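You operate a simulated robot arm through the tools that you are given. There is no shell and no other tool. Be economical: measure what you need, move in short steps, check, and stop when the job is done.

Carry out the task below with a simulated robot arm. There is one attempt and no reset: what you move stays moved.

Task
Swap the full grey sack in the holder for the blue one.
Fine: the grey sack stands on the green square; the grey ring ends down on the blue sack; the twisted sack stays. Set down upright: grey sack, blue sack. Where these are worked on the way, their far stop is far enough and under half their travel is too little: grey ring.
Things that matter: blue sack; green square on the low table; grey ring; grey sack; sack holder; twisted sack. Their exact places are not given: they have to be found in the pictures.

It is judged by the outcome, as a careful person would: the job done as asked, and still so three seconds after it is handed in. It fails if anything else is knocked over, pushed out of place, dropped, spilled or broken.

Robot
A 6-joint arm with a two-finger gripper on a trunk, on a base that drives. Base frame: it is fixed to the floor where the robot stands at the start and does not move with it; the origin is under the middle of the robot, x ahead of it, y to its left, z up. Readings come in m, degrees, newtons and seconds.
Its first joint turns from -166.0 to 166.0 degrees. Places, roughly: green square on the low table [1.3, -0.2, 0.5]; grey ring [0.8, 0.1, 0.9]; sack holder [0.8, 0.1, 0.5]; twisted sack [1.5, -0.5, 0.5]. Payload 2.45 kg.
The TCP is the grasp point between the finger pads, 0.02 m short of the fingertips. In the tool frame z runs along the fingers and y along their closing line. The gripper opens to 0.14 m. The gripper's body begins 0.168 m behind the TCP.
Orientation is that of the tool frame in the base frame, as a unit quaternion [x, y, z, w]. With the fingers straight down and closing along the base's y, the tool's x points along the base's -x, its y along +y and its z along -z.

Tools
- The arm moves only by the tool apply_moves. Its argument "motion" is a list of rows, each an object of numbers (a shift or turn left out is 0, a gripper value left out holds the last): "ax", "ay", "az": the turn, a rotation vector about the tool's x, y, z in units of 4 degrees (1.0 is 4 degrees); "dx", "dy", "dz": the shift along the tool's x, y, z in units of 40 mm (1.0 is 40 mm); "fingers": the gripper command, from -1 (shut) to 1 (fully open), values between in proportion. In form: [{"ax": .., "ay": .., "az": .., "dx": .., "dy": .., "dz": .., "fingers": ..}, ...]. A call has 1 to 20 rows; each row shifts and turns the commanded pose from where the row before left it, along the tool's axes as they then stand. A call with a number of a shift or a turn outside -1 to 1 is refused whole. Each row takes 0.2 s and may step no farther than 0.05 m and 8.6 degrees from the row before; otherwise, or with a gripper value out of range, the whole call is refused. Where a pose cannot be reached the arm comes as near as it can. A force on the tool above 90 N (or 10 N above the force at the start of the call, whichever is more), or a blocked arm, ends the call early, and 0.2 s more pass. The fingers move at their own pace (about 0.045 m/s each) and stop on an object; they squeeze with about 43 N. The grip force told is the motor's: it shows also when the fingers shut on nothing. Time passes only in rows, and 0.2 s behind the last, so rows that do not move let the fingers close. The reply holds the time, the measured pose of the TCP, the force on the tool along the base axes, the opening and the grip force, in the units named above and with some noise, with the torque about the TCP (base axes, N m) and any sound that the robot's microphone picked up.
- Cameras (640 x 400 px; columns grow to the right, rows downward): "scene" is now at [-0.0957, 0.1809, 1.1512]; the picture's right is [0.07, -1.00, 0.00], its down [-0.24, -0.02, -0.97] and it looks along [0.97, 0.07, -0.24] (base axes); focal length 226 px, centre (320, 200). "wrist" rides on the gripper at [0.078, 0.011, -0.209] in the tool frame; the picture's right is [-0.14, 0.99, 0.00], its down [-0.92, -0.13, -0.37] and it looks along [-0.36, -0.05, 0.93] (tool axes); focal length 280 px, centre (320, 200).
- grab_frame(camera): a new picture of that camera. It takes no simulated time.
- drive_base(legs): drives the robot by 1 to 6 legs, each [ahead, left, turn to the left] in m, m and degrees, along the robot's own axes; the way and the turn of a leg run together, so that a leg with both is an arc; at most 1.5 m and 180 degrees a leg. The arm and the cameras ride along, it lands a little off, and it stops where it bumps. It gives what a move gives.
- aim_head(pan, tilt): turns the head with the scene camera to pan (to the left, within 143 degrees either way) and tilt (down, from -29 to 69), counted from straight ahead of the robot. It gives what a move gives.
- pixel_to_xyz(camera, pixels): for up to 12 pixels [column, row] of the newest picture of that camera ("zoom" is the newest enlarged one), the place [x, y, z] in the base frame of the surface seen there, good to about 0.002 m. It takes no simulated time.
- inspect(camera, box): a new picture of the part [left, top, right, bottom] of that camera's present view, enlarged. It takes no simulated time.
- sign_off(): hands the job in; it is judged then, once.

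Keep the steps short. Do not move on a guess: measure, check each grasp and each placing, and mend mistakes. In all there are 80 turns and 60 pictures (those below and enlarged ones count). Leave the gripper open and the arm clear of the work at the hand-in unless told otherwise, and finish with a single line.

The tools are called as name(argument=value, ...) on one line, values as JSON. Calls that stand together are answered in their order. apply_moves: Moves the arm, as the interface text tells. Its arguments: {"type":"object","properties":{"motion":{"type":"array"}},"required":["motion"]} The other tools are called the same way: drive_base (legs) drives the base; aim_head (pan, tilt) turns the head that bears the scene camera; grab_frame (camera) takes a picture; pixel_to_xyz (camera, pixels) gives the place of the surface under pixels of a picture; inspect (camera, box) takes an enlarged picture of a part of a camera's view; sign_off () hands the job in.

At the start:

```text
time: 0.0
position: [0.6145, 0.1343, 1.3005]
ee_rot: [0.0, 1.0, 0.0, 0.0]
force: [-0.2, -0.8, 0.3]
ft_torque: [0.0, -0.04, 0.02]
opening: 0.1397
grip_force: 0.0
robot x, y, heading: [0.0001, 0.002, -0.0]
head pan, tilt: [4.0, 14.1]
```

scene: 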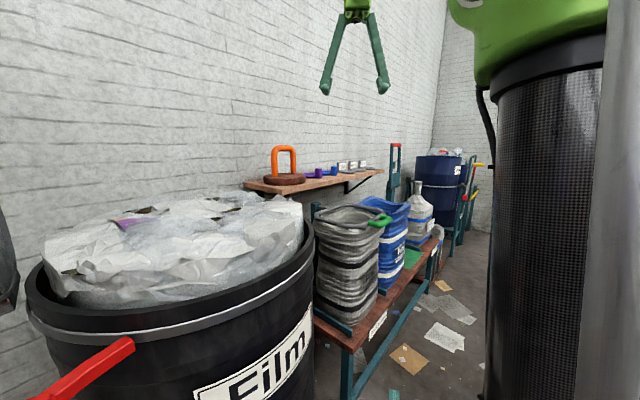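
wrist: 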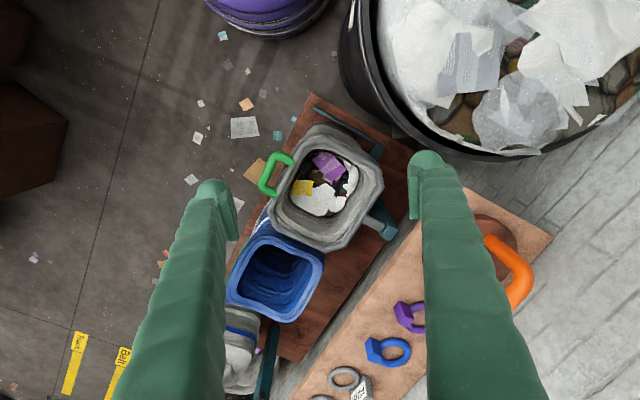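

I see the grey sack with a ring with a green handle on its rim, the blue sack beyond it and a twisted sack farther on. I'll look closer from both cameras.

inspect(camera="scene", box=[290, 170, 450, 350])

inspect(camera="wrist", box=[200, 80, 420, 400])

```text
2.22 times, centred on (370, 260) of scene
```

zoom: 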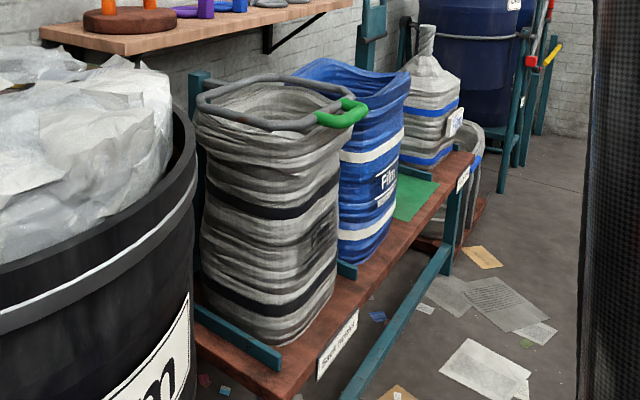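

```text
1.25 times, centred on (310, 240) of wrist
```

zoom: 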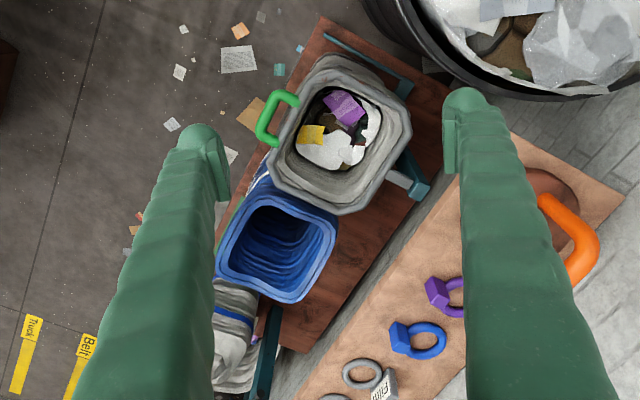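

Now I measure the ring, handle, post, rails and sacks in the zoomed wrist picture.

pixel_to_xyz(camera="zoom", pixels=[[266, 125], [290, 97], [272, 141], [330, 62], [405, 115], [350, 205], [272, 165], [418, 190], [385, 175], [365, 60], [430, 200], [340, 140]])

pixel_to_xyz(camera="wrist", pixels=[[265, 240], [322, 266], [290, 320], [232, 295], [275, 270], [240, 340], [385, 232], [375, 215], [320, 315], [265, 385], [310, 100], [380, 260]])

inspect(camera="scene", box=[300, 190, 400, 250])

```text
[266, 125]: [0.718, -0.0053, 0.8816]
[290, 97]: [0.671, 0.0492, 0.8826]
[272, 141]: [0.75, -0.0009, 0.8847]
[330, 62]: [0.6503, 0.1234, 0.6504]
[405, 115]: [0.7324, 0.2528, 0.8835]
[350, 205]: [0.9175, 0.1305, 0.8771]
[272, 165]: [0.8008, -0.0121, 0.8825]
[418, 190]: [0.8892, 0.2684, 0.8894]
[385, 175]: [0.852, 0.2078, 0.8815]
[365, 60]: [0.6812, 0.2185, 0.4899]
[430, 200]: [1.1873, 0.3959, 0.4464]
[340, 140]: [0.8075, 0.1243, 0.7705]
```

```text
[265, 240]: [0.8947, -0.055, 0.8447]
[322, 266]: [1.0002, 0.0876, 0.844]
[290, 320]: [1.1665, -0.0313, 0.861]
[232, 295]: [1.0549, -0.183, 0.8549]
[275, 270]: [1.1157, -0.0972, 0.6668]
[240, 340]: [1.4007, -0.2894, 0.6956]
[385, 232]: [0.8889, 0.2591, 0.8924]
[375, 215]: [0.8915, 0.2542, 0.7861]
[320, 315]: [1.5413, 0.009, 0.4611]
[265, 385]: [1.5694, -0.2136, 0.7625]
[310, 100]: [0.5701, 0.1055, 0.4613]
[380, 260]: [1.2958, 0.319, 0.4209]
```

```text
6.40 times, centred on (350, 220) of scene
```

zoom: 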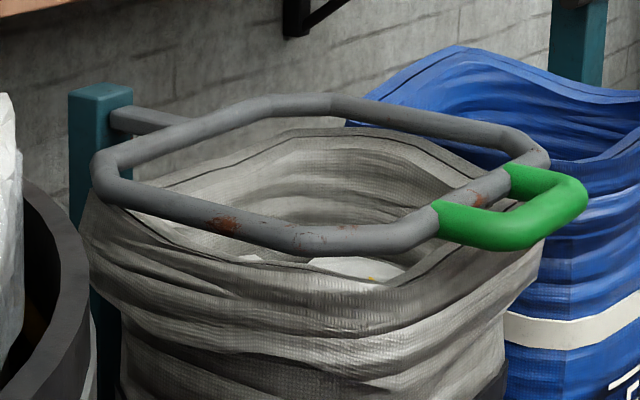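

The ring is hinged on the post at about (0.89, 0.265, 0.89), with its green handle opposite. I'll look at the hinge closely.

inspect(camera="wrist", box=[250, 120, 410, 250])

aim_head(pan=-5, tilt=25)

grab_frame(camera="scene")

```text
3.08 times, centred on (330, 185) of wrist
```

zoom: 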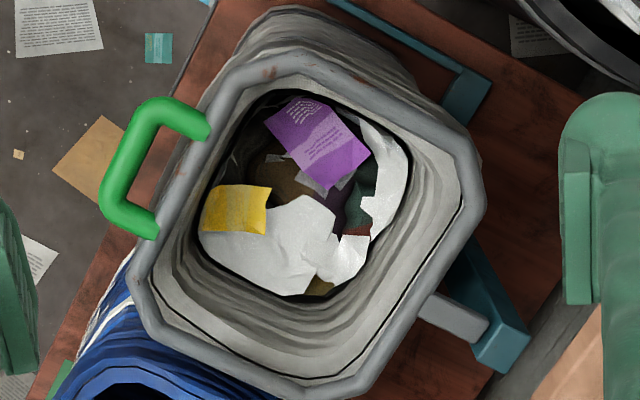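

```text
time: 0.7
position: [0.6151, 0.1342, 1.2987]
ee_rot: [0.0, 1.0, 0.0, 0.0]
force: [0.5, 1.0, -0.1]
ft_torque: [-0.02, 0.01, -0.02]
opening: 0.1401
grip_force: 0.0
robot x, y, heading: [0.0005, -0.0007, 0.1]
head pan, tilt: [-5.0, 25.0]
```

```text
53 pictures are left
```

scene: 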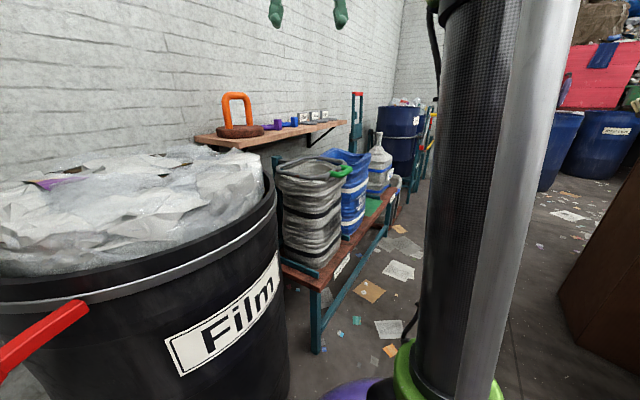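

I measure the ring's outline, the arm and the handle bar precisely in the zoom.

pixel_to_xyz(camera="zoom", pixels=[[118, 160], [150, 105], [108, 200], [240, 75], [300, 62], [455, 135], [475, 190], [375, 350], [300, 393], [170, 340], [140, 285], [455, 315]])

pixel_to_xyz(camera="scene", pixels=[[277, 160], [316, 275], [390, 196], [372, 208], [355, 110], [282, 262], [330, 245], [345, 237]])

inspect(camera="scene", box=[260, 130, 420, 300])

```text
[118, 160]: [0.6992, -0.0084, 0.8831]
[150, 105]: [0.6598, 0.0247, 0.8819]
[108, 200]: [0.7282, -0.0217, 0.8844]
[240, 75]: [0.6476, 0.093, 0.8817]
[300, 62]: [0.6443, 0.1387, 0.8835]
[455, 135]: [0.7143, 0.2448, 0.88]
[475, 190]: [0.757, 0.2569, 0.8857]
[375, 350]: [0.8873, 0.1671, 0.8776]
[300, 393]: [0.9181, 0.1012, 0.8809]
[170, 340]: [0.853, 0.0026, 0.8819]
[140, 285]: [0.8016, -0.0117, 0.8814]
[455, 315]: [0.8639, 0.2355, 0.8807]
```

```text
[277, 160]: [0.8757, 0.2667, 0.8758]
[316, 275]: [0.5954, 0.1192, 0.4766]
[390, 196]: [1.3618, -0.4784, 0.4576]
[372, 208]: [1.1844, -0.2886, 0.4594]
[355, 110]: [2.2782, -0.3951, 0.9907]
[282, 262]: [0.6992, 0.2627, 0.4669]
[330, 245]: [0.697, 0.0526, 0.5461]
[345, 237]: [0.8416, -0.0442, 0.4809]
```

```text
2.35 times, centred on (340, 215) of scene
```

zoom: 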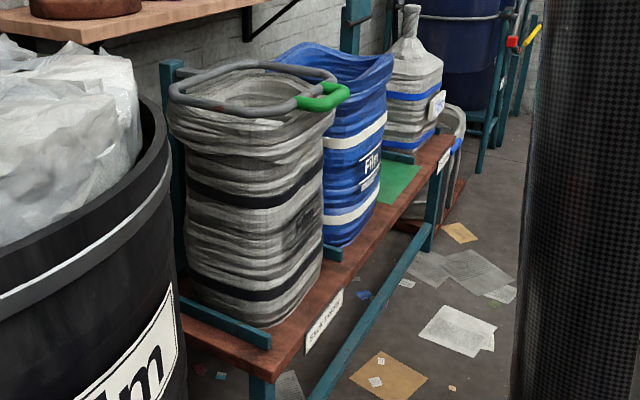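

Geometry so far: table axis v≈(0.83,-0.56), toward the wall u≈(0.56,0.83). The ring's handle, arm and post line up along u, so the hinge axis should run along v. I want to stand in front of the table, facing u. First I check for obstacles on the floor to the right.

pixel_to_xyz(camera="scene", pixels=[[365, 385], [400, 345], [560, 290], [590, 260], [600, 370], [570, 210], [320, 350], [560, 190], [445, 395], [160, 330]])

aim_head(pan=-75, tilt=35)

grab_frame(camera="scene")

```text
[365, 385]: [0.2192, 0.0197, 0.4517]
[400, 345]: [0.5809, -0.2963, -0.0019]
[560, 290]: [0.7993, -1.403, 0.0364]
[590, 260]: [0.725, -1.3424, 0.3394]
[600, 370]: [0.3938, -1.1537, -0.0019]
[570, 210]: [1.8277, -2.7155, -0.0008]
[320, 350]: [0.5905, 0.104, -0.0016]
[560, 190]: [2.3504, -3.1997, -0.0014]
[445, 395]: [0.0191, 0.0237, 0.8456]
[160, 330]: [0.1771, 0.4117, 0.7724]
```

```text
time: 2.1
position: [0.6168, 0.1322, 1.3002]
ee_rot: [0.0, 1.0, 0.001, 0.0]
force: [0.4, 0.3, 0.6]
ft_torque: [-0.03, 0.0, 0.0]
opening: 0.1398
grip_force: 0.0
robot x, y, heading: [-0.0013, -0.0014, -0.2]
head pan, tilt: [-75.0, 35.0]
```

```text
51 pictures are left
```

scene: 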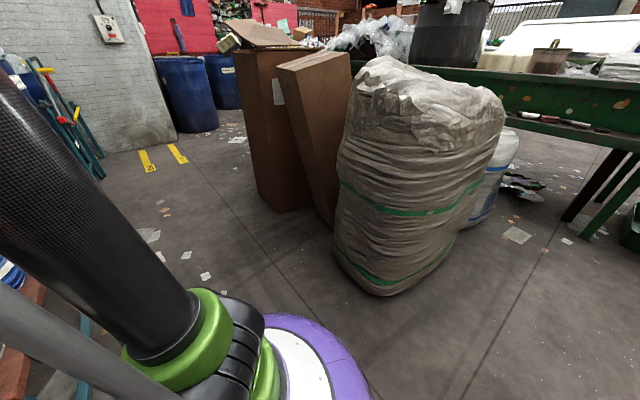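

pixel_to_xyz(camera="scene", pixels=[[380, 292], [335, 258], [450, 255], [350, 200], [290, 208], [328, 222], [255, 190], [345, 365], [300, 320], [240, 350]])

```text
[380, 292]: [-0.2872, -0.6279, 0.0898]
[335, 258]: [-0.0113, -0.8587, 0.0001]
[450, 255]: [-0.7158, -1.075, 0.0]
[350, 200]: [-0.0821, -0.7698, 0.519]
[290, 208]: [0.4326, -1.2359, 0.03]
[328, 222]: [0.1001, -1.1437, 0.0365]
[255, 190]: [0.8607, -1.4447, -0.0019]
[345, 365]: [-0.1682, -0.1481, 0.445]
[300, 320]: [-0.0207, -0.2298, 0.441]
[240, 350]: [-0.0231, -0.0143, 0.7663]
```

The way is clear: I drive diagonally right-forward to about (0.58,-0.57), then turn left 55.7° to face the table.

drive_base(legs=[[0.58, -0.57, 0], [0, 0, 55.9]])

aim_head(pan=0, tilt=30)

grab_frame(camera="scene")

grab_frame(camera="wrist")

```text
time: 9.0
position: [0.8078, 0.0154, 1.3006]
ee_rot: [-0.471, 0.882, 0.001, 0.0]
force: [0.1, 0.6, 0.4]
ft_torque: [-0.04, -0.02, 0.03]
opening: 0.1402
grip_force: 0.1
robot x, y, heading: [0.5721, -0.5706, 56.0]
head pan, tilt: [-75.0, 35.0]
```

```text
time: 10.4
position: [0.8085, 0.0154, 1.3001]
ee_rot: [-0.469, 0.883, -0.001, 0.001]
force: [-0.5, -0.4, 0.0]
ft_torque: [0.04, -0.04, 0.03]
opening: 0.1403
grip_force: 0.1
robot x, y, heading: [0.5753, -0.5705, 56.2]
head pan, tilt: [0.0, 30.0]
```

```text
50 pictures are left
```

scene: 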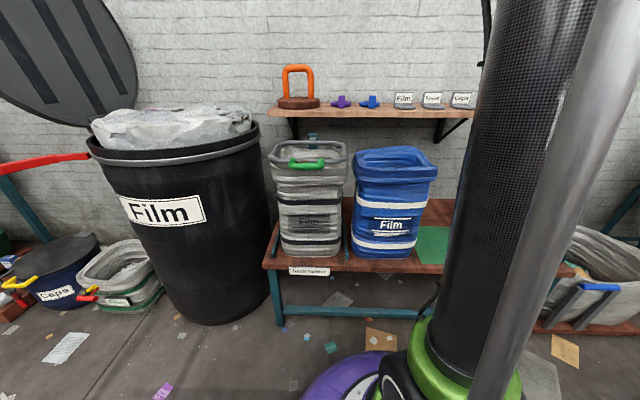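

```text
49 pictures are left
```

wrist: 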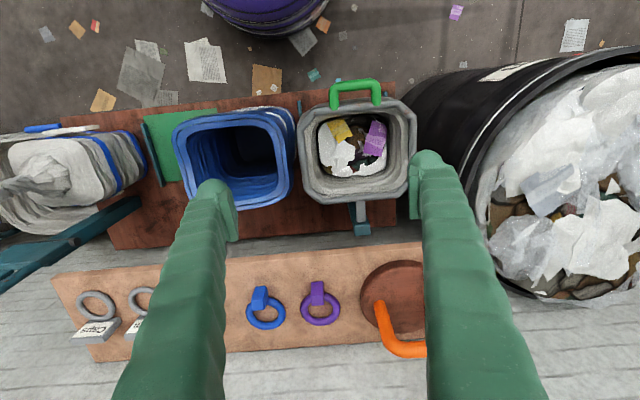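

Good viewpoint. I measure the handle, post, shelf edge, green square corners, blue rim and twisted sack.

pixel_to_xyz(camera="wrist", pixels=[[355, 85], [334, 90], [377, 88], [361, 229], [361, 210], [150, 118], [165, 183], [205, 112], [60, 279], [400, 243], [135, 135], [118, 150]])

pixel_to_xyz(camera="wrist", pixels=[[180, 132], [195, 200], [270, 195], [265, 118], [250, 145], [230, 115], [181, 170], [289, 160], [319, 110], [395, 108], [320, 290], [355, 330]])

inspect(camera="scene", box=[250, 120, 460, 290])

```text
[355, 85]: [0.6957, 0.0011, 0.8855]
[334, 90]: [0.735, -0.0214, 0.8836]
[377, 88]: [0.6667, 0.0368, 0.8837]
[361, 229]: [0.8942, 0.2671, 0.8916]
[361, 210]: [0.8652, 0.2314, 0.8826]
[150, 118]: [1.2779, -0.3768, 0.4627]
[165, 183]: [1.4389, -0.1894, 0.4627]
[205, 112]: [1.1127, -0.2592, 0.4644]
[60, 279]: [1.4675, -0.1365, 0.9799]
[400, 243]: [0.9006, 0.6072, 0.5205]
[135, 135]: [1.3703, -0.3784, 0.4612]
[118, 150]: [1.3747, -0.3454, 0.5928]
```

```text
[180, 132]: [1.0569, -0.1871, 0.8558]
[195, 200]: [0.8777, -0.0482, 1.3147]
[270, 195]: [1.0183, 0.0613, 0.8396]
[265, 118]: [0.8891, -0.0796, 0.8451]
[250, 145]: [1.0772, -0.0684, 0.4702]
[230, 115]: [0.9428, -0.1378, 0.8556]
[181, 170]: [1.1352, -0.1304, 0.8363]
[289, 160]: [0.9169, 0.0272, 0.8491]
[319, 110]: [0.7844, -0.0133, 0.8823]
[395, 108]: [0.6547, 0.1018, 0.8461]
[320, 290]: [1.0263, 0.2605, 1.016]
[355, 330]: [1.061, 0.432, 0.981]
```

```text
2.35 times, centred on (355, 205) of scene
```

zoom: 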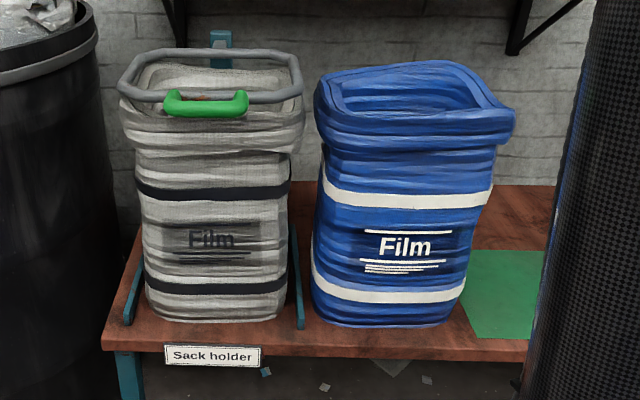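

The shelf front edge is at u≈0.71–0.74, z 0.98, just behind the post, so the ring swings up to about vertical. The handle bar is at u≈0.392, v≈0.577, z≈0.873 and runs along v. I back the tool off at height, aligned with the handle, and start turning so the fingers close in the u–z plane.

apply_moves(motion=[{"dx": 0.75, "dy": 0.5}, {"dx": 0.75, "dy": 0.5}, {"dx": 0.75, "dy": 0.5}, {"dx": 0.75, "dy": 0.6}, {"az": -1}, {"az": -1}, {"az": -1}, {"az": -1}, {"az": -1}, {"az": -1}, {"az": -1}, {"az": -1}, {"az": -1}, {"az": -1}, {"az": -1}, {"az": -1}, {"az": -1}, {"az": -1}, {"az": -1}, {"az": -1}])

apply_moves(motion=[{"az": -1}, {"az": -1}, {"az": -1}, {"az": -1}, {"az": -1}, {"az": -1}, {"az": -0.5}, {"ax": 1}, {"ax": 1}, {"ax": 1}, {"ax": 1}, {"ax": 1}, {"ax": 1}, {"ax": 1}])

```text
time: 14.6
position: [0.6708, -0.0361, 1.2997]
ee_rot: [0.867, -0.499, 0.0, 0.001]
force: [0.6, -0.1, 0.7]
ft_torque: [-0.02, 0.01, 0.01]
opening: 0.1401
grip_force: 0.1
robot x, y, heading: [0.576, -0.5719, 56.2]
head pan, tilt: [0.0, 30.0]
```

```text
time: 17.6
position: [0.6702, -0.0363, 1.2991]
ee_rot: [0.928, -0.283, 0.071, -0.231]
force: [-1.3, 0.7, -0.1]
ft_torque: [-0.04, -0.01, -0.03]
opening: 0.14
grip_force: 0.0
robot x, y, heading: [0.5745, -0.5717, 56.2]
head pan, tilt: [0.0, 30.0]
```

The tool tilts toward +u as planned. I continue to 60° from vertical.

apply_moves(motion=[{"ax": 1}, {"ax": 1}, {"ax": 1}, {"ax": 1}, {"ax": 1}, {"ax": 1}, {"ax": 1}, {"ax": 1}])

grab_frame(camera="scene")

```text
time: 19.4
position: [0.6718, -0.0366, 1.2998]
ee_rot: [0.828, -0.253, 0.145, -0.479]
force: [-0.2, -0.1, 0.6]
ft_torque: [-0.02, -0.07, -0.02]
opening: 0.1399
grip_force: 0.0
robot x, y, heading: [0.5758, -0.5725, 56.0]
head pan, tilt: [0.0, 30.0]
```

```text
47 pictures are left
```

scene: 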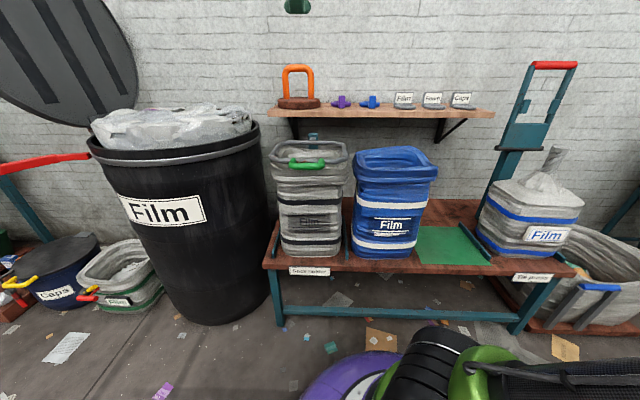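

Clear view. Tool points 30° below horizontal toward u, aligned on v=0.577. I come down to a point 0.10 m short of the handle, with the opening narrowed to about 0.08 m.

apply_moves(motion=[{"dy": 0.968, "dz": 0.417, "fingers": 0.1}, {"dy": 0.968, "dz": 0.417}, {"dy": 0.968, "dz": 0.417}, {"dy": 0.968, "dz": 0.417}, {"dy": 0.968, "dz": 0.417}, {"dy": 0.968, "dz": 0.417}, {"dy": 0.968, "dz": 0.417}, {"dy": 0.968, "dz": 0.417}, {"dy": 0.968, "dz": 0.417}, {}])

grab_frame(camera="wrist")

grab_frame(camera="scene")

```text
time: 21.6
position: [0.6474, -0.0734, 0.9227]
ee_rot: [0.829, -0.252, 0.145, -0.478]
force: [0.7, 1.1, -0.6]
ft_torque: [0.02, -0.01, 0.01]
opening: 0.0768
grip_force: 0.0
robot x, y, heading: [0.5782, -0.5706, 56.2]
head pan, tilt: [0.0, 30.0]
```

```text
46 pictures are left
```

wrist: 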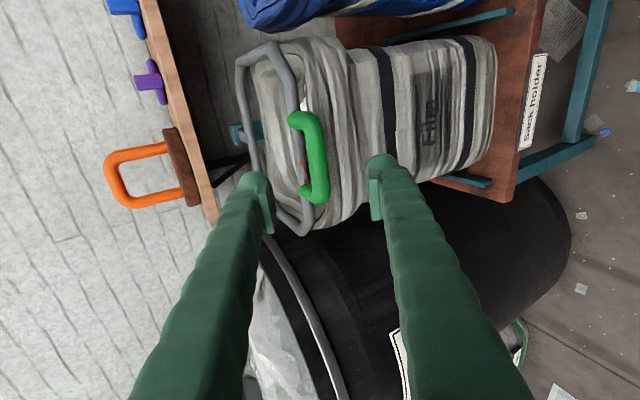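

```text
45 pictures are left
```

scene: 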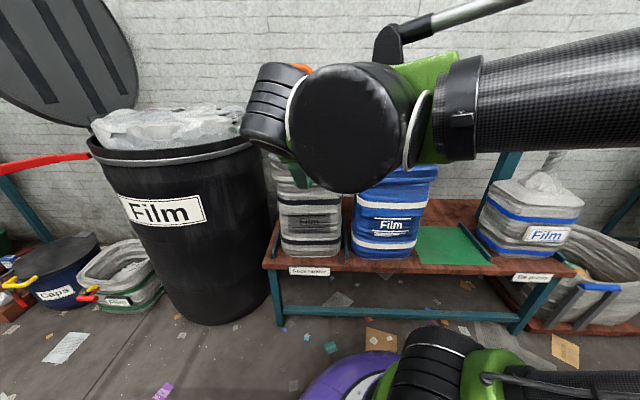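

Handle sits between the fingers in the wrist picture (about 320,158). I check the bar's position from this view before advancing.

pixel_to_xyz(camera="wrist", pixels=[[320, 160], [312, 118], [318, 198], [326, 160], [311, 160], [295, 160], [240, 130], [262, 130]])

```text
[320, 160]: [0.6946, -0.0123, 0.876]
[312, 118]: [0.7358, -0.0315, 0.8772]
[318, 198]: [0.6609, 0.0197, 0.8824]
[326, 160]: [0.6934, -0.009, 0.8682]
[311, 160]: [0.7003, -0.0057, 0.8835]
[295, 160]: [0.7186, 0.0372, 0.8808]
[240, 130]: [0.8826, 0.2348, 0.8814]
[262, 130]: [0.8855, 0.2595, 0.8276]
```

Bar centre is at u≈0.390, z≈0.872, which is 0.10 m straight along the tool. I advance and close loosely around it.

apply_moves(motion=[{"dz": 0.7}, {"dz": 0.7}, {"dz": 0.7}, {"dz": 0.4}, {"fingers": -0.6}, {}, {}, {}])

grab_frame(camera="wrist")

```text
time: 23.4
position: [0.6939, -0.0022, 0.8722]
ee_rot: [0.828, -0.253, 0.146, -0.478]
force: [0.4, -0.8, 0.5]
ft_torque: [-0.02, -0.02, -0.01]
opening: 0.0281
grip_force: 0.1
robot x, y, heading: [0.5759, -0.5698, 56.2]
head pan, tilt: [0.0, 30.0]
```

```text
44 pictures are left
```

wrist: 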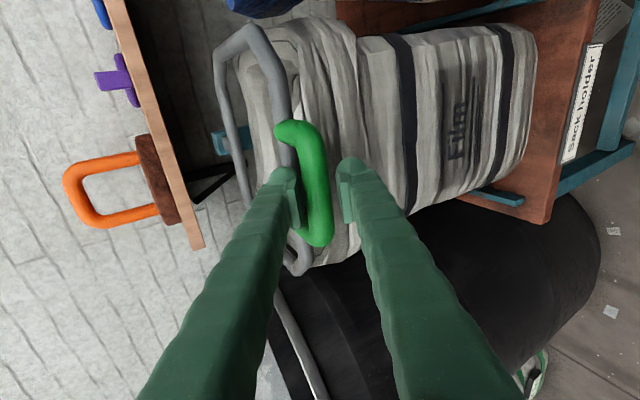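

Opening 0.028 m with the bar caged. I start the arc about the hinge, first 16°, tool turning with it.

apply_moves(motion=[{"dz": -0.267, "dy": -0.475, "ax": -0.667}, {"dz": -0.256, "dy": -0.481, "ax": -0.667}, {"dz": -0.245, "dy": -0.487, "ax": -0.667}, {"dz": -0.233, "dy": -0.493, "ax": -0.667}, {}])

grab_frame(camera="wrist")

```text
time: 24.6
position: [0.7007, 0.0072, 0.9605]
ee_rot: [0.869, -0.264, 0.121, -0.399]
force: [0.5, -1.6, -3.3]
ft_torque: [0.01, -0.01, 0.01]
opening: 0.0295
grip_force: 1.0
robot x, y, heading: [0.5768, -0.5704, 55.9]
head pan, tilt: [0.0, 30.0]
```

```text
43 pictures are left
```

wrist: 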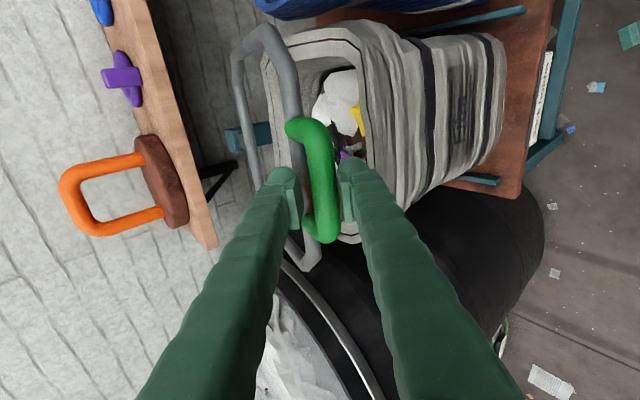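

The ring is swinging up on the hinge with only 3 N. I continue the arc.

apply_moves(motion=[{"dz": -0.222, "dy": -0.498, "ax": -0.667}, {"dz": -0.21, "dy": -0.503, "ax": -0.667}, {"dz": -0.198, "dy": -0.508, "ax": -0.667}, {"dz": -0.186, "dy": -0.512, "ax": -0.667}, {"dz": -0.175, "dy": -0.516, "ax": -0.667}, {"dz": -0.162, "dy": -0.52, "ax": -0.667}, {"dz": -0.152, "dy": -0.523, "ax": -0.667}, {"dz": -0.14, "dy": -0.527, "ax": -0.667}, {"dz": -0.127, "dy": -0.53, "ax": -0.667}, {}])

grab_frame(camera="wrist")

```text
time: 26.8
position: [0.7581, 0.0929, 1.1211]
ee_rot: [0.934, -0.284, 0.064, -0.21]
force: [-1.5, -1.0, -1.4]
ft_torque: [-0.01, 0.0, -0.02]
opening: 0.0291
grip_force: 0.7
robot x, y, heading: [0.5768, -0.5662, 56.2]
head pan, tilt: [0.0, 30.0]
```

```text
42 pictures are left
```

wrist: 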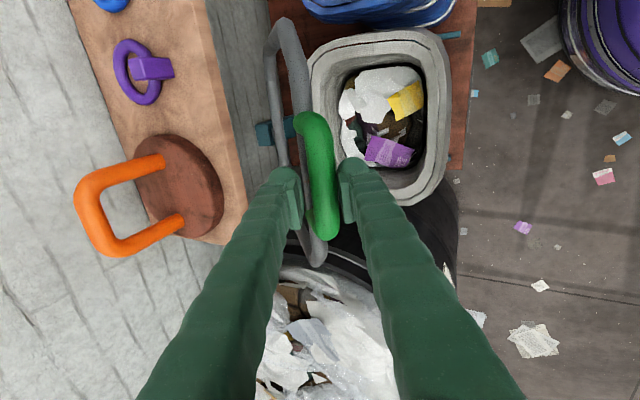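

On the predicted arc at 52°. Continue to about 84°, gently.

apply_moves(motion=[{"dz": -0.113, "dy": -0.533, "ax": -0.667}, {"dz": -0.101, "dy": -0.536, "ax": -0.667}, {"dz": -0.088, "dy": -0.538, "ax": -0.667}, {"dz": -0.076, "dy": -0.54, "ax": -0.667}, {"dz": -0.063, "dy": -0.541, "ax": -0.667}, {"dz": -0.051, "dy": -0.543, "ax": -0.667}, {"dz": -0.038, "dy": -0.544, "ax": -0.667}, {"dz": -0.025, "dy": -0.544, "ax": -0.667}, {}])

grab_frame(camera="wrist")

grab_frame(camera="scene")

```text
time: 28.8
position: [0.8463, 0.2242, 1.1889]
ee_rot: [0.956, -0.292, 0.01, -0.033]
force: [-1.1, 0.4, -0.2]
ft_torque: [0.01, 0.01, -0.03]
opening: 0.0282
grip_force: 0.5
robot x, y, heading: [0.5734, -0.5686, 56.2]
head pan, tilt: [0.0, 30.0]
```

```text
41 pictures are left
```

wrist: 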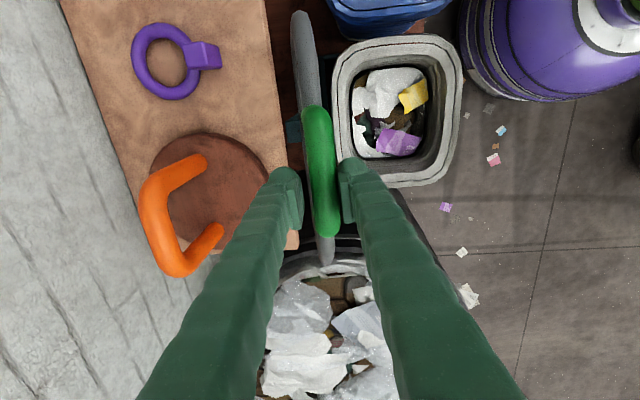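

```text
40 pictures are left
```

scene: 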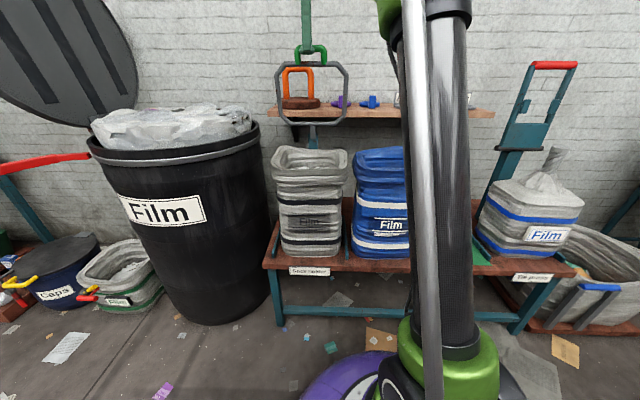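

The ring is nearly upright. I continue in small steps to feel for its stop.

apply_moves(motion=[{"dz": -0.01, "dy": -0.545, "ax": -0.667}, {"dz": 0.0, "dy": -0.545, "ax": -0.667}, {}])

apply_moves(motion=[{"dz": 0.025, "dy": -0.4}, {}])

```text
time: 29.6
position: [0.8713, 0.2618, 1.1909]
ee_rot: [0.957, -0.291, -0.003, 0.011]
force: [-0.2, 0.1, 0.0]
ft_torque: [0.01, -0.03, 0.01]
opening: 0.0278
grip_force: 0.1
robot x, y, heading: [0.5765, -0.5709, 56.2]
head pan, tilt: [0.0, 30.0]
```

```text
time: 30.2
position: [0.8803, 0.2747, 1.1899]
ee_rot: [0.956, -0.292, -0.003, 0.012]
force: [1.2, 0.2, 0.2]
ft_torque: [0.04, 0.0, 0.05]
opening: 0.028
grip_force: 0.0
robot x, y, heading: [0.5746, -0.5678, 56.0]
head pan, tilt: [0.0, 30.0]
```

apply_moves(motion=[{"dz": 0.03, "dy": -0.4}, {"dz": 0.04, "dy": -0.3}, {}])

grab_frame(camera="wrist")

inspect(camera="scene", box=[250, 30, 380, 160])

```text
time: 31.0
position: [0.8917, 0.2856, 1.1743]
ee_rot: [0.957, -0.29, -0.003, 0.011]
force: [-1.4, 0.0, -0.1]
ft_torque: [0.0, -0.05, 0.04]
opening: 0.0281
grip_force: 0.0
out of reach, approached as far as the arm can: row 1, 2
robot x, y, heading: [0.5742, -0.5719, 56.1]
head pan, tilt: [0.0, 30.0]
```

```text
39 pictures are left
```

wrist: 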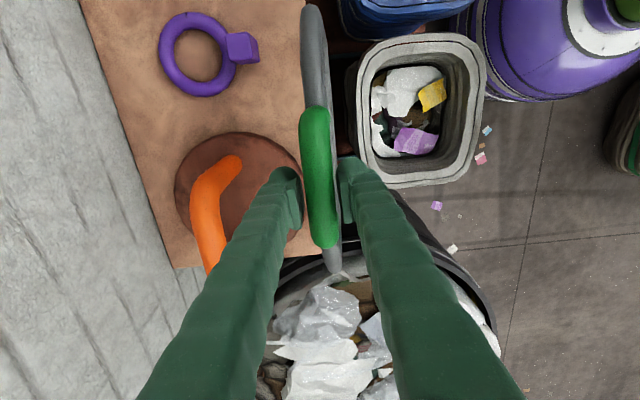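

```text
3.08 times, centred on (315, 95) of scene
```

zoom: 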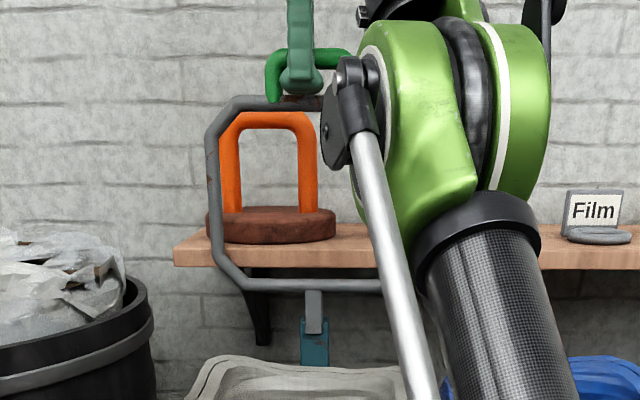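

The arm reaches its limit here; the ring is a few degrees past vertical. I open the fingers partly (they still straddle the bar) and see where it rests.

apply_moves(motion=[{"fingers": -0.3}, {}, {"fingers": 0.0}, {}, {}])

grab_frame(camera="wrist")

```text
time: 32.2
position: [0.8899, 0.2853, 1.1743]
ee_rot: [0.956, -0.292, -0.004, 0.012]
force: [-0.6, 0.5, 0.0]
ft_torque: [-0.03, 0.0, 0.0]
opening: 0.0703
grip_force: 0.1
robot x, y, heading: [0.5765, -0.5692, 56.1]
head pan, tilt: [0.0, 30.0]
```

```text
37 pictures are left
```

wrist: 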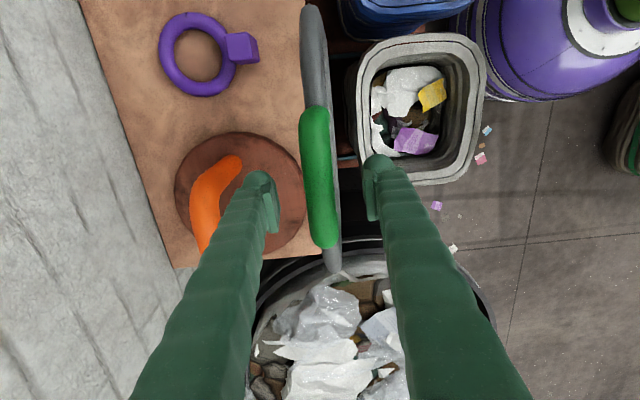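

The bar stays where it is. Before opening more, I check the distance to the orange handle.

pixel_to_xyz(camera="wrist", pixels=[[200, 215], [225, 163], [318, 150], [322, 240], [320, 20], [312, 60], [345, 190], [338, 262]])

```text
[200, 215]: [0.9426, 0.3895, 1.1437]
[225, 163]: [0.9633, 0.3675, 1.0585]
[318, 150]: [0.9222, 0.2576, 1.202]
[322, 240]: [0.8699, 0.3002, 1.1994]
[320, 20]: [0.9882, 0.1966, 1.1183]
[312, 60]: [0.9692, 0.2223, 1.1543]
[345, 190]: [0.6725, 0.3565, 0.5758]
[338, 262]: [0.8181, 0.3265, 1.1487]
```

Ring leans about 7° past vertical, resting stably. I open to 0.11 m (clear of the orange handle) and rise straight up in small steps.

apply_moves(motion=[{"fingers": 0.55}, {}, {}, {"dz": -0.4, "dy": 0.15}, {"dz": -0.4, "dy": 0.15}, {"dz": -0.4, "dy": 0.15}, {"dz": -0.4, "dy": 0.15}, {}])

grab_frame(camera="wrist")

```text
time: 34.0
position: [0.8738, 0.2514, 1.2123]
ee_rot: [0.957, -0.291, -0.004, 0.012]
force: [-0.7, 0.7, -1.0]
ft_torque: [-0.02, 0.01, 0.0]
opening: 0.1086
grip_force: 0.1
out of reach, approached as far as the arm can: row 4, 5, 6, 7
robot x, y, heading: [0.5787, -0.5719, 56.3]
head pan, tilt: [0.0, 30.0]
```

```text
36 pictures are left
```

wrist: 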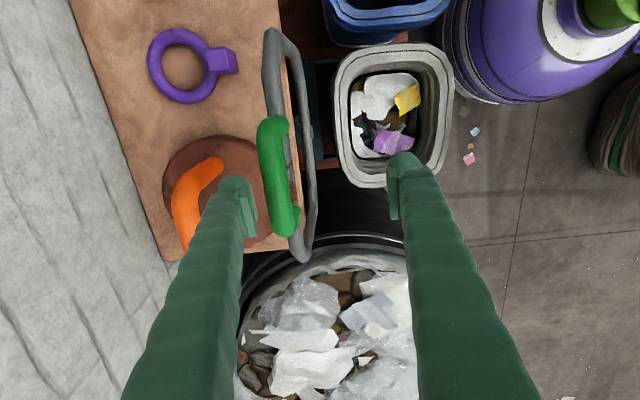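

The back finger is close to the bar and the arm is at its reach limit. I drive ahead 0.05 m to gain reach and clearance, then rise.

drive_base(legs=[[0.045, 0, 0]])

apply_moves(motion=[{"dz": -0.4}, {"dz": -0.4}, {"dz": -0.4}, {}])

grab_frame(camera="wrist")

```text
time: 34.9
position: [0.8995, 0.2887, 1.2119]
ee_rot: [0.956, -0.292, -0.003, 0.012]
force: [1.2, 0.8, 0.5]
ft_torque: [-0.02, 0.03, 0.06]
opening: 0.1086
grip_force: 0.1
robot x, y, heading: [0.604, -0.5353, 56.4]
head pan, tilt: [0.0, 30.0]
```

```text
time: 35.9
position: [0.8974, 0.2808, 1.2197]
ee_rot: [0.956, -0.292, -0.003, 0.012]
force: [-0.5, 0.2, 0.6]
ft_torque: [-0.01, -0.01, 0.0]
opening: 0.1086
grip_force: 0.2
out of reach, approached as far as the arm can: row 1, 2, 3
robot x, y, heading: [0.5979, -0.5321, 56.2]
head pan, tilt: [0.0, 30.0]
```

```text
35 pictures are left
```

wrist: 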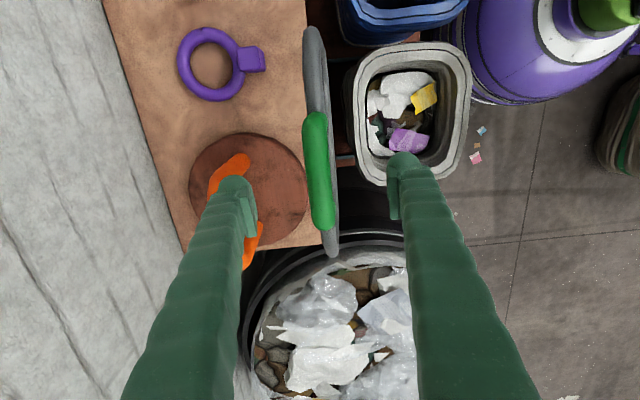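

apply_moves(motion=[{"dz": -0.5, "dy": 0.25}, {"dz": -0.5, "dy": 0.25}, {}])

```text
time: 36.7
position: [0.8886, 0.2682, 1.2327]
ee_rot: [0.957, -0.291, -0.003, 0.012]
force: [-0.4, 0.9, -0.2]
ft_torque: [-0.02, -0.01, 0.03]
opening: 0.1087
grip_force: 0.1
out of reach, approached as far as the arm can: row 1, 2
robot x, y, heading: [0.6055, -0.5329, 56.0]
head pan, tilt: [0.0, 30.0]
```

Tips are now just above the bar (1.213 against 1.20). I rise and back off more.

apply_moves(motion=[{"dz": -0.5, "dy": 0.25}, {"dz": -0.5, "dy": 0.35}, {"dz": -0.5, "dy": 0.5}, {"dz": -0.3, "dy": 0.8}, {"dy": 0.9}, {"dy": 0.9}, {}])

grab_frame(camera="wrist")

grab_frame(camera="scene")

```text
time: 38.3
position: [0.8106, 0.1586, 1.3253]
ee_rot: [0.956, -0.291, -0.004, 0.013]
force: [-1.2, -0.4, 0.6]
ft_torque: [-0.02, 0.01, 0.01]
opening: 0.1084
grip_force: 0.1
out of reach, approached as far as the arm can: row 1, 3, 5, 6
robot x, y, heading: [0.6035, -0.533, 56.1]
head pan, tilt: [0.0, 30.0]
```

```text
34 pictures are left
```

wrist: 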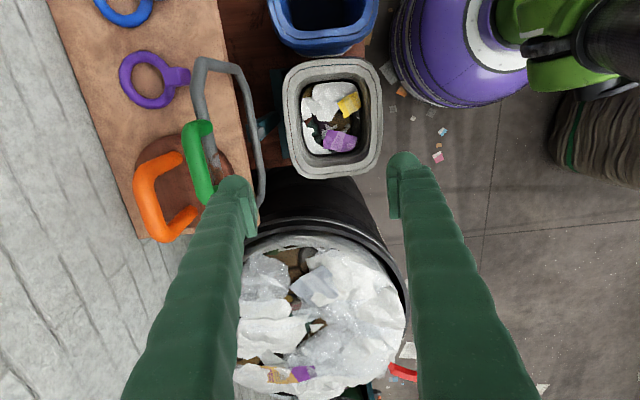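

```text
33 pictures are left
```

scene: 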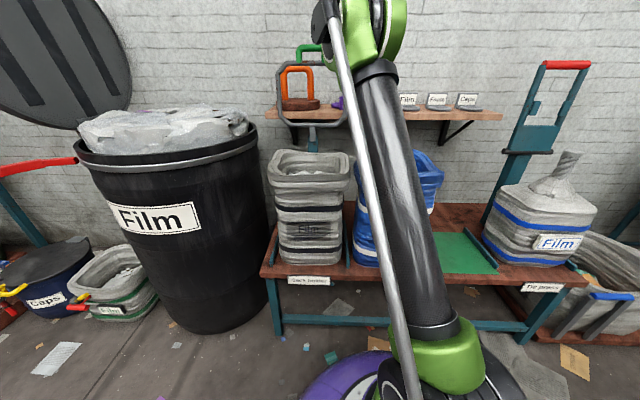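

Ring stays up and clear. Now I measure the grey and blue sack rims.

inspect(camera="wrist", box=[240, 0, 400, 200])

pixel_to_xyz(camera="wrist", pixels=[[379, 110], [373, 110], [368, 110], [360, 110], [286, 115], [335, 60], [335, 66], [345, 175], [345, 165], [300, 115], [330, 115], [345, 95]])

```text
2.00 times, centred on (320, 100) of wrist
```

zoom: 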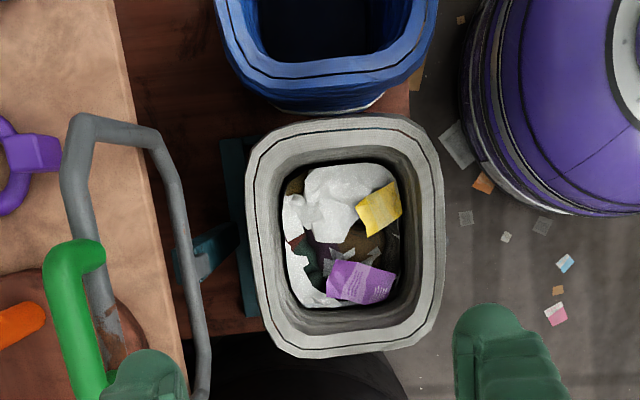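

```text
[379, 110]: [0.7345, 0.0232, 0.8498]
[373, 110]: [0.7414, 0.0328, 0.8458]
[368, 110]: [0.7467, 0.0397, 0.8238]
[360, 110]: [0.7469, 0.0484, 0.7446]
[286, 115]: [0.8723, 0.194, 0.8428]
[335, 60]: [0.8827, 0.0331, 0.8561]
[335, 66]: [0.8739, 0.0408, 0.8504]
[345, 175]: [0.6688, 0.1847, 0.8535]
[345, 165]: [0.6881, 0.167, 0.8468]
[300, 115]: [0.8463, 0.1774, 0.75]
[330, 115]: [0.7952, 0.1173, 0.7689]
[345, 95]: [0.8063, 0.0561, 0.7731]
```

Rim top is z≈0.85. The front wall spans u≈0.43–0.45, and the waste lies 0.08 m below the rim. The plan is to pinch the front wall, lift a little, draw the sack out frontward, go round the blue one and slide it onto the green square. First I back the base 0.15 m for room and open the gripper.

drive_base(legs=[[-0.15, 0, 0]])

apply_moves(motion=[{"fingers": 0.2}, {}])

grab_frame(camera="wrist")

```text
time: 39.7
position: [0.7272, 0.0347, 1.3248]
ee_rot: [0.956, -0.292, -0.003, 0.013]
force: [-1.2, -0.2, 0.5]
ft_torque: [0.0, 0.03, -0.02]
opening: 0.1085
grip_force: 0.0
robot x, y, heading: [0.5174, -0.6553, 56.1]
head pan, tilt: [0.0, 30.0]
```

```text
time: 40.3
position: [0.7279, 0.0363, 1.3238]
ee_rot: [0.956, -0.292, -0.003, 0.013]
force: [0.1, -0.7, -0.6]
ft_torque: [0.01, 0.0, -0.03]
opening: 0.0838
grip_force: 0.0
robot x, y, heading: [0.5152, -0.6601, 56.1]
head pan, tilt: [0.0, 30.0]
```

```text
31 pictures are left
```

wrist: 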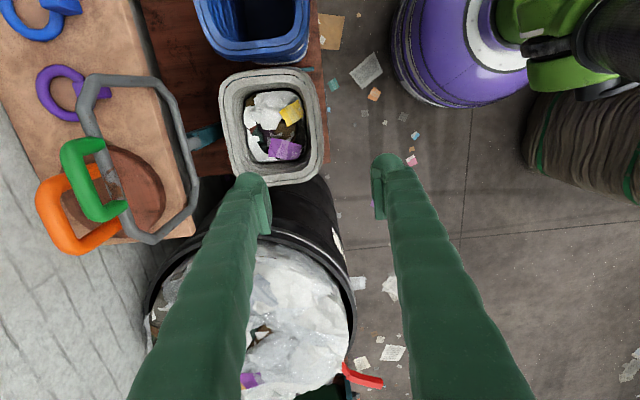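

TCP sits right over the front wall (u 0.437, v 0.583). I straighten the small tilt and descend to z≈0.93.

apply_moves(motion=[{"ax": 0.35}, {"dz": 1}, {"dz": 1}, {"dz": 1}, {"dz": 1}, {"dz": 1}, {"dz": 1}, {"dz": 1}, {"dz": 1}, {"dz": 1}, {"dz": 0.7}, {}])

grab_frame(camera="wrist")

```text
time: 42.9
position: [0.7812, 0.2155, 1.0843]
ee_rot: [0.957, -0.291, 0.001, 0.003]
force: [0.3, 0.4, 0.9]
ft_torque: [0.0, -0.02, 0.0]
opening: 0.0838
grip_force: 0.1
out of reach, approached as far as the arm can: row 1, 2, 3, 4, 5, 6, 7, 8, 9, 10, 11
robot x, y, heading: [0.5181, -0.6609, 56.0]
head pan, tilt: [0.0, 30.0]
```

```text
30 pictures are left
```

wrist: 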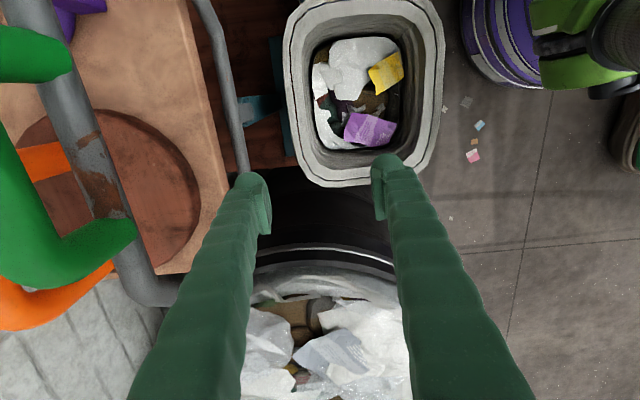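

That went astray: the commanded pose had built up beyond reach, and the arm came out at u≈0.615, v≈0.527, still clear of everything. I step toward −u to get the command back within reach and see how it responds.

apply_moves(motion=[{"dy": 0.5}, {"dy": 0.5}, {"dy": 0.5}, {"dy": 0.5}, {}])

```text
time: 44.1
position: [0.7521, 0.2094, 1.1117]
ee_rot: [0.957, -0.292, 0.0, 0.003]
force: [0.2, 0.4, -0.6]
ft_torque: [0.01, 0.0, -0.06]
opening: 0.084
grip_force: 0.0
out of reach, approached as far as the arm can: row 1, 2, 3, 4
robot x, y, heading: [0.5158, -0.6537, 55.7]
head pan, tilt: [0.0, 30.0]
```

apply_moves(motion=[{"dy": 0.8, "dx": 0.4}, {"dy": 0.8, "dx": 0.4}, {"dy": 0.8, "dx": 0.4}, {"dy": 0.8, "dx": 0.4}, {}])

```text
time: 45.3
position: [0.7633, 0.1739, 1.1722]
ee_rot: [0.956, -0.292, 0.0, 0.004]
force: [0.1, 0.1, -0.2]
ft_torque: [0.01, 0.01, -0.01]
opening: 0.0841
grip_force: 0.0
out of reach, approached as far as the arm can: row 1, 2, 3, 4
robot x, y, heading: [0.5126, -0.6597, 56.4]
head pan, tilt: [0.0, 30.0]
```

apply_moves(motion=[{"dy": 0.8, "dx": 0.3}, {"dy": 0.8, "dx": 0.3}, {"dy": 0.8, "dx": 0.3}, {"dy": 0.8, "dx": 0.3}, {}])

apply_moves(motion=[{"dz": 0.5}, {"dz": 0.5}, {}])

```text
time: 46.5
position: [0.7557, 0.1277, 1.2363]
ee_rot: [0.957, -0.291, 0.001, 0.003]
force: [-0.6, -0.4, -0.2]
ft_torque: [-0.01, 0.02, 0.04]
opening: 0.0841
grip_force: 0.1
out of reach, approached as far as the arm can: row 1, 2, 3, 4
robot x, y, heading: [0.5164, -0.6578, 56.1]
head pan, tilt: [0.0, 30.0]
```

```text
time: 47.3
position: [0.7619, 0.1456, 1.2117]
ee_rot: [0.956, -0.292, 0.0, 0.003]
force: [0.8, 0.4, -0.1]
ft_torque: [0.01, 0.01, 0.0]
opening: 0.0841
grip_force: 0.0
out of reach, approached as far as the arm can: row 1, 2
robot x, y, heading: [0.5165, -0.6564, 56.0]
head pan, tilt: [0.0, 30.0]
```

apply_moves(motion=[{"dy": 0.7, "dz": 0.7, "dx": 0.2}, {"dy": 0.7, "dz": 0.7, "dx": 0.2}, {"dy": 0.7, "dz": 0.7, "dx": 0.2}, {"dy": 0.7, "dz": 0.7, "dx": 0.2}, {"dy": 0.7, "dz": 0.7, "dx": 0.2}, {}])

```text
time: 48.7
position: [0.7626, 0.1678, 1.1816]
ee_rot: [0.956, -0.292, 0.0, 0.002]
force: [-0.1, -0.8, -0.1]
ft_torque: [0.03, 0.05, 0.01]
opening: 0.084
grip_force: 0.2
out of reach, approached as far as the arm can: row 1, 2, 3, 4, 5
robot x, y, heading: [0.5155, -0.6581, 56.2]
head pan, tilt: [0.0, 30.0]
```

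Still not following. I take a scene picture to see the arm's configuration.

grab_frame(camera="scene")

apply_moves(motion=[{"dy": 1}, {"dy": 1}, {"dy": 1}, {"dy": 1}, {"dy": 1}, {}])

```text
29 pictures are left
```

scene: 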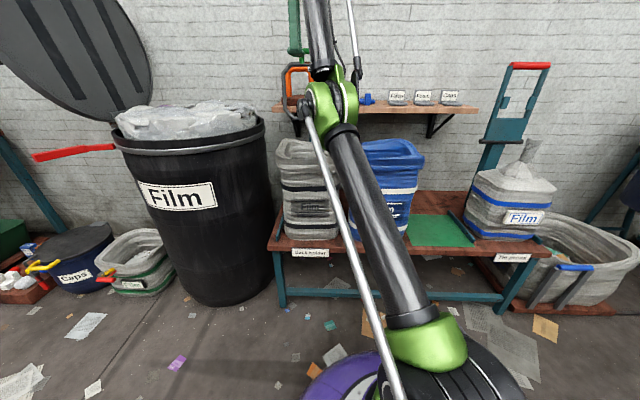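

```text
time: 50.1
position: [0.6772, 0.1121, 1.274]
ee_rot: [0.957, -0.291, 0.001, 0.002]
force: [0.1, 1.1, 0.9]
ft_torque: [0.01, 0.02, -0.03]
opening: 0.0839
grip_force: 0.1
out of reach, approached as far as the arm can: row 1, 2, 3, 4, 5
robot x, y, heading: [0.5166, -0.6584, 55.9]
head pan, tilt: [0.0, 30.0]
```

The arm is fully stretched and the command is only slightly outside its reach sphere. I bring the command inward and down.

apply_moves(motion=[{"dy": 0.4, "dz": 0.8}, {"dy": 0.4, "dz": 0.8}, {"dy": 0.4, "dz": 0.8}, {"dy": 0.2, "dz": 0.8}, {}])

```text
time: 51.3
position: [0.6675, 0.1455, 1.2374]
ee_rot: [0.956, -0.292, 0.001, 0.003]
force: [0.5, -0.4, 0.4]
ft_torque: [-0.02, 0.05, 0.02]
opening: 0.0839
grip_force: 0.0
out of reach, approached as far as the arm can: row 1, 2, 3, 4
robot x, y, heading: [0.5165, -0.6573, 56.0]
head pan, tilt: [0.0, 30.0]
```

By the response, the command still lies well out along the same ray. I wind it back along that ray, which should barely move the arm.

apply_moves(motion=[{"dy": 0.75, "dx": 0.35, "dz": 0.63}, {"dy": 0.75, "dx": 0.35, "dz": 0.63}, {"dy": 0.75, "dx": 0.35, "dz": 0.63}, {"dy": 0.75, "dx": 0.35, "dz": 0.63}, {"dy": 0.75, "dx": 0.35, "dz": 0.63}, {"dy": 0.75, "dx": 0.35, "dz": 0.63}, {"dy": 0.75, "dx": 0.35, "dz": 0.63}, {"dy": 0.75, "dx": 0.35, "dz": 0.63}, {}])

```text
time: 53.3
position: [0.6664, 0.1465, 1.2388]
ee_rot: [0.957, -0.291, 0.0, 0.003]
force: [0.1, -0.2, -0.3]
ft_torque: [0.0, 0.0, -0.02]
opening: 0.084
grip_force: 0.1
out of reach, approached as far as the arm can: row 1, 2, 3, 4, 5, 6, 7, 8
robot x, y, heading: [0.5189, -0.656, 56.2]
head pan, tilt: [0.0, 30.0]
```

Exactly along the ray, no motion. Continue.

apply_moves(motion=[{"dy": 0.75, "dx": 0.35, "dz": 0.63}, {"dy": 0.75, "dx": 0.35, "dz": 0.63}, {"dy": 0.75, "dx": 0.35, "dz": 0.63}, {"dy": 0.75, "dx": 0.35, "dz": 0.63}, {"dy": 0.75, "dx": 0.35, "dz": 0.63}, {"dy": 0.75, "dx": 0.35, "dz": 0.63}, {}])

```text
time: 54.9
position: [0.6671, 0.1453, 1.239]
ee_rot: [0.956, -0.292, 0.0, 0.004]
force: [0.1, -0.2, 0.5]
ft_torque: [0.0, 0.0, -0.03]
opening: 0.0841
grip_force: 0.0
out of reach, approached as far as the arm can: row 1, 2, 3, 4, 5, 6
robot x, y, heading: [0.5156, -0.6589, 56.1]
head pan, tilt: [0.0, 30.0]
```

apply_moves(motion=[{"dy": 0.75, "dx": 0.35, "dz": 0.63}, {"dy": 0.75, "dx": 0.35, "dz": 0.63}, {"dy": 0.75, "dx": 0.35, "dz": 0.63}, {"dy": 0.75, "dx": 0.35, "dz": 0.63}, {"dy": 0.75, "dx": 0.35, "dz": 0.63}, {}])

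```text
time: 56.3
position: [0.6673, 0.1467, 1.2383]
ee_rot: [0.957, -0.291, 0.0, 0.003]
force: [-0.8, 0.0, 0.6]
ft_torque: [0.01, 0.03, -0.01]
opening: 0.0841
grip_force: 0.0
out of reach, approached as far as the arm can: row 1, 2, 3, 4, 5
robot x, y, heading: [0.5167, -0.6558, 56.2]
head pan, tilt: [0.0, 30.0]
```

Winding inward gives no motion at all, so this is a straight-elbow singularity: only tangential motion works. Earlier, up-and-back rows got through. I try mostly tangential rows (up/back) with a slight inward part to bend the elbow.

apply_moves(motion=[{"dy": 0.6, "dx": 0.26, "dz": -0.5}, {"dy": 0.6, "dx": 0.26, "dz": -0.5}, {"dy": 0.65, "dx": 0.28, "dz": -0.4}, {"dy": 0.7, "dx": 0.3, "dz": -0.3}, {"dy": 0.7, "dx": 0.3, "dz": -0.2}, {}])

```text
time: 57.7
position: [0.6436, 0.0317, 1.3458]
ee_rot: [0.957, -0.291, 0.0, 0.002]
force: [0.0, 0.1, -0.3]
ft_torque: [0.0, 0.01, 0.0]
opening: 0.0841
grip_force: 0.1
out of reach, approached as far as the arm can: row 1, 2, 3, 4, 5
robot x, y, heading: [0.517, -0.6551, 56.0]
head pan, tilt: [0.0, 30.0]
```

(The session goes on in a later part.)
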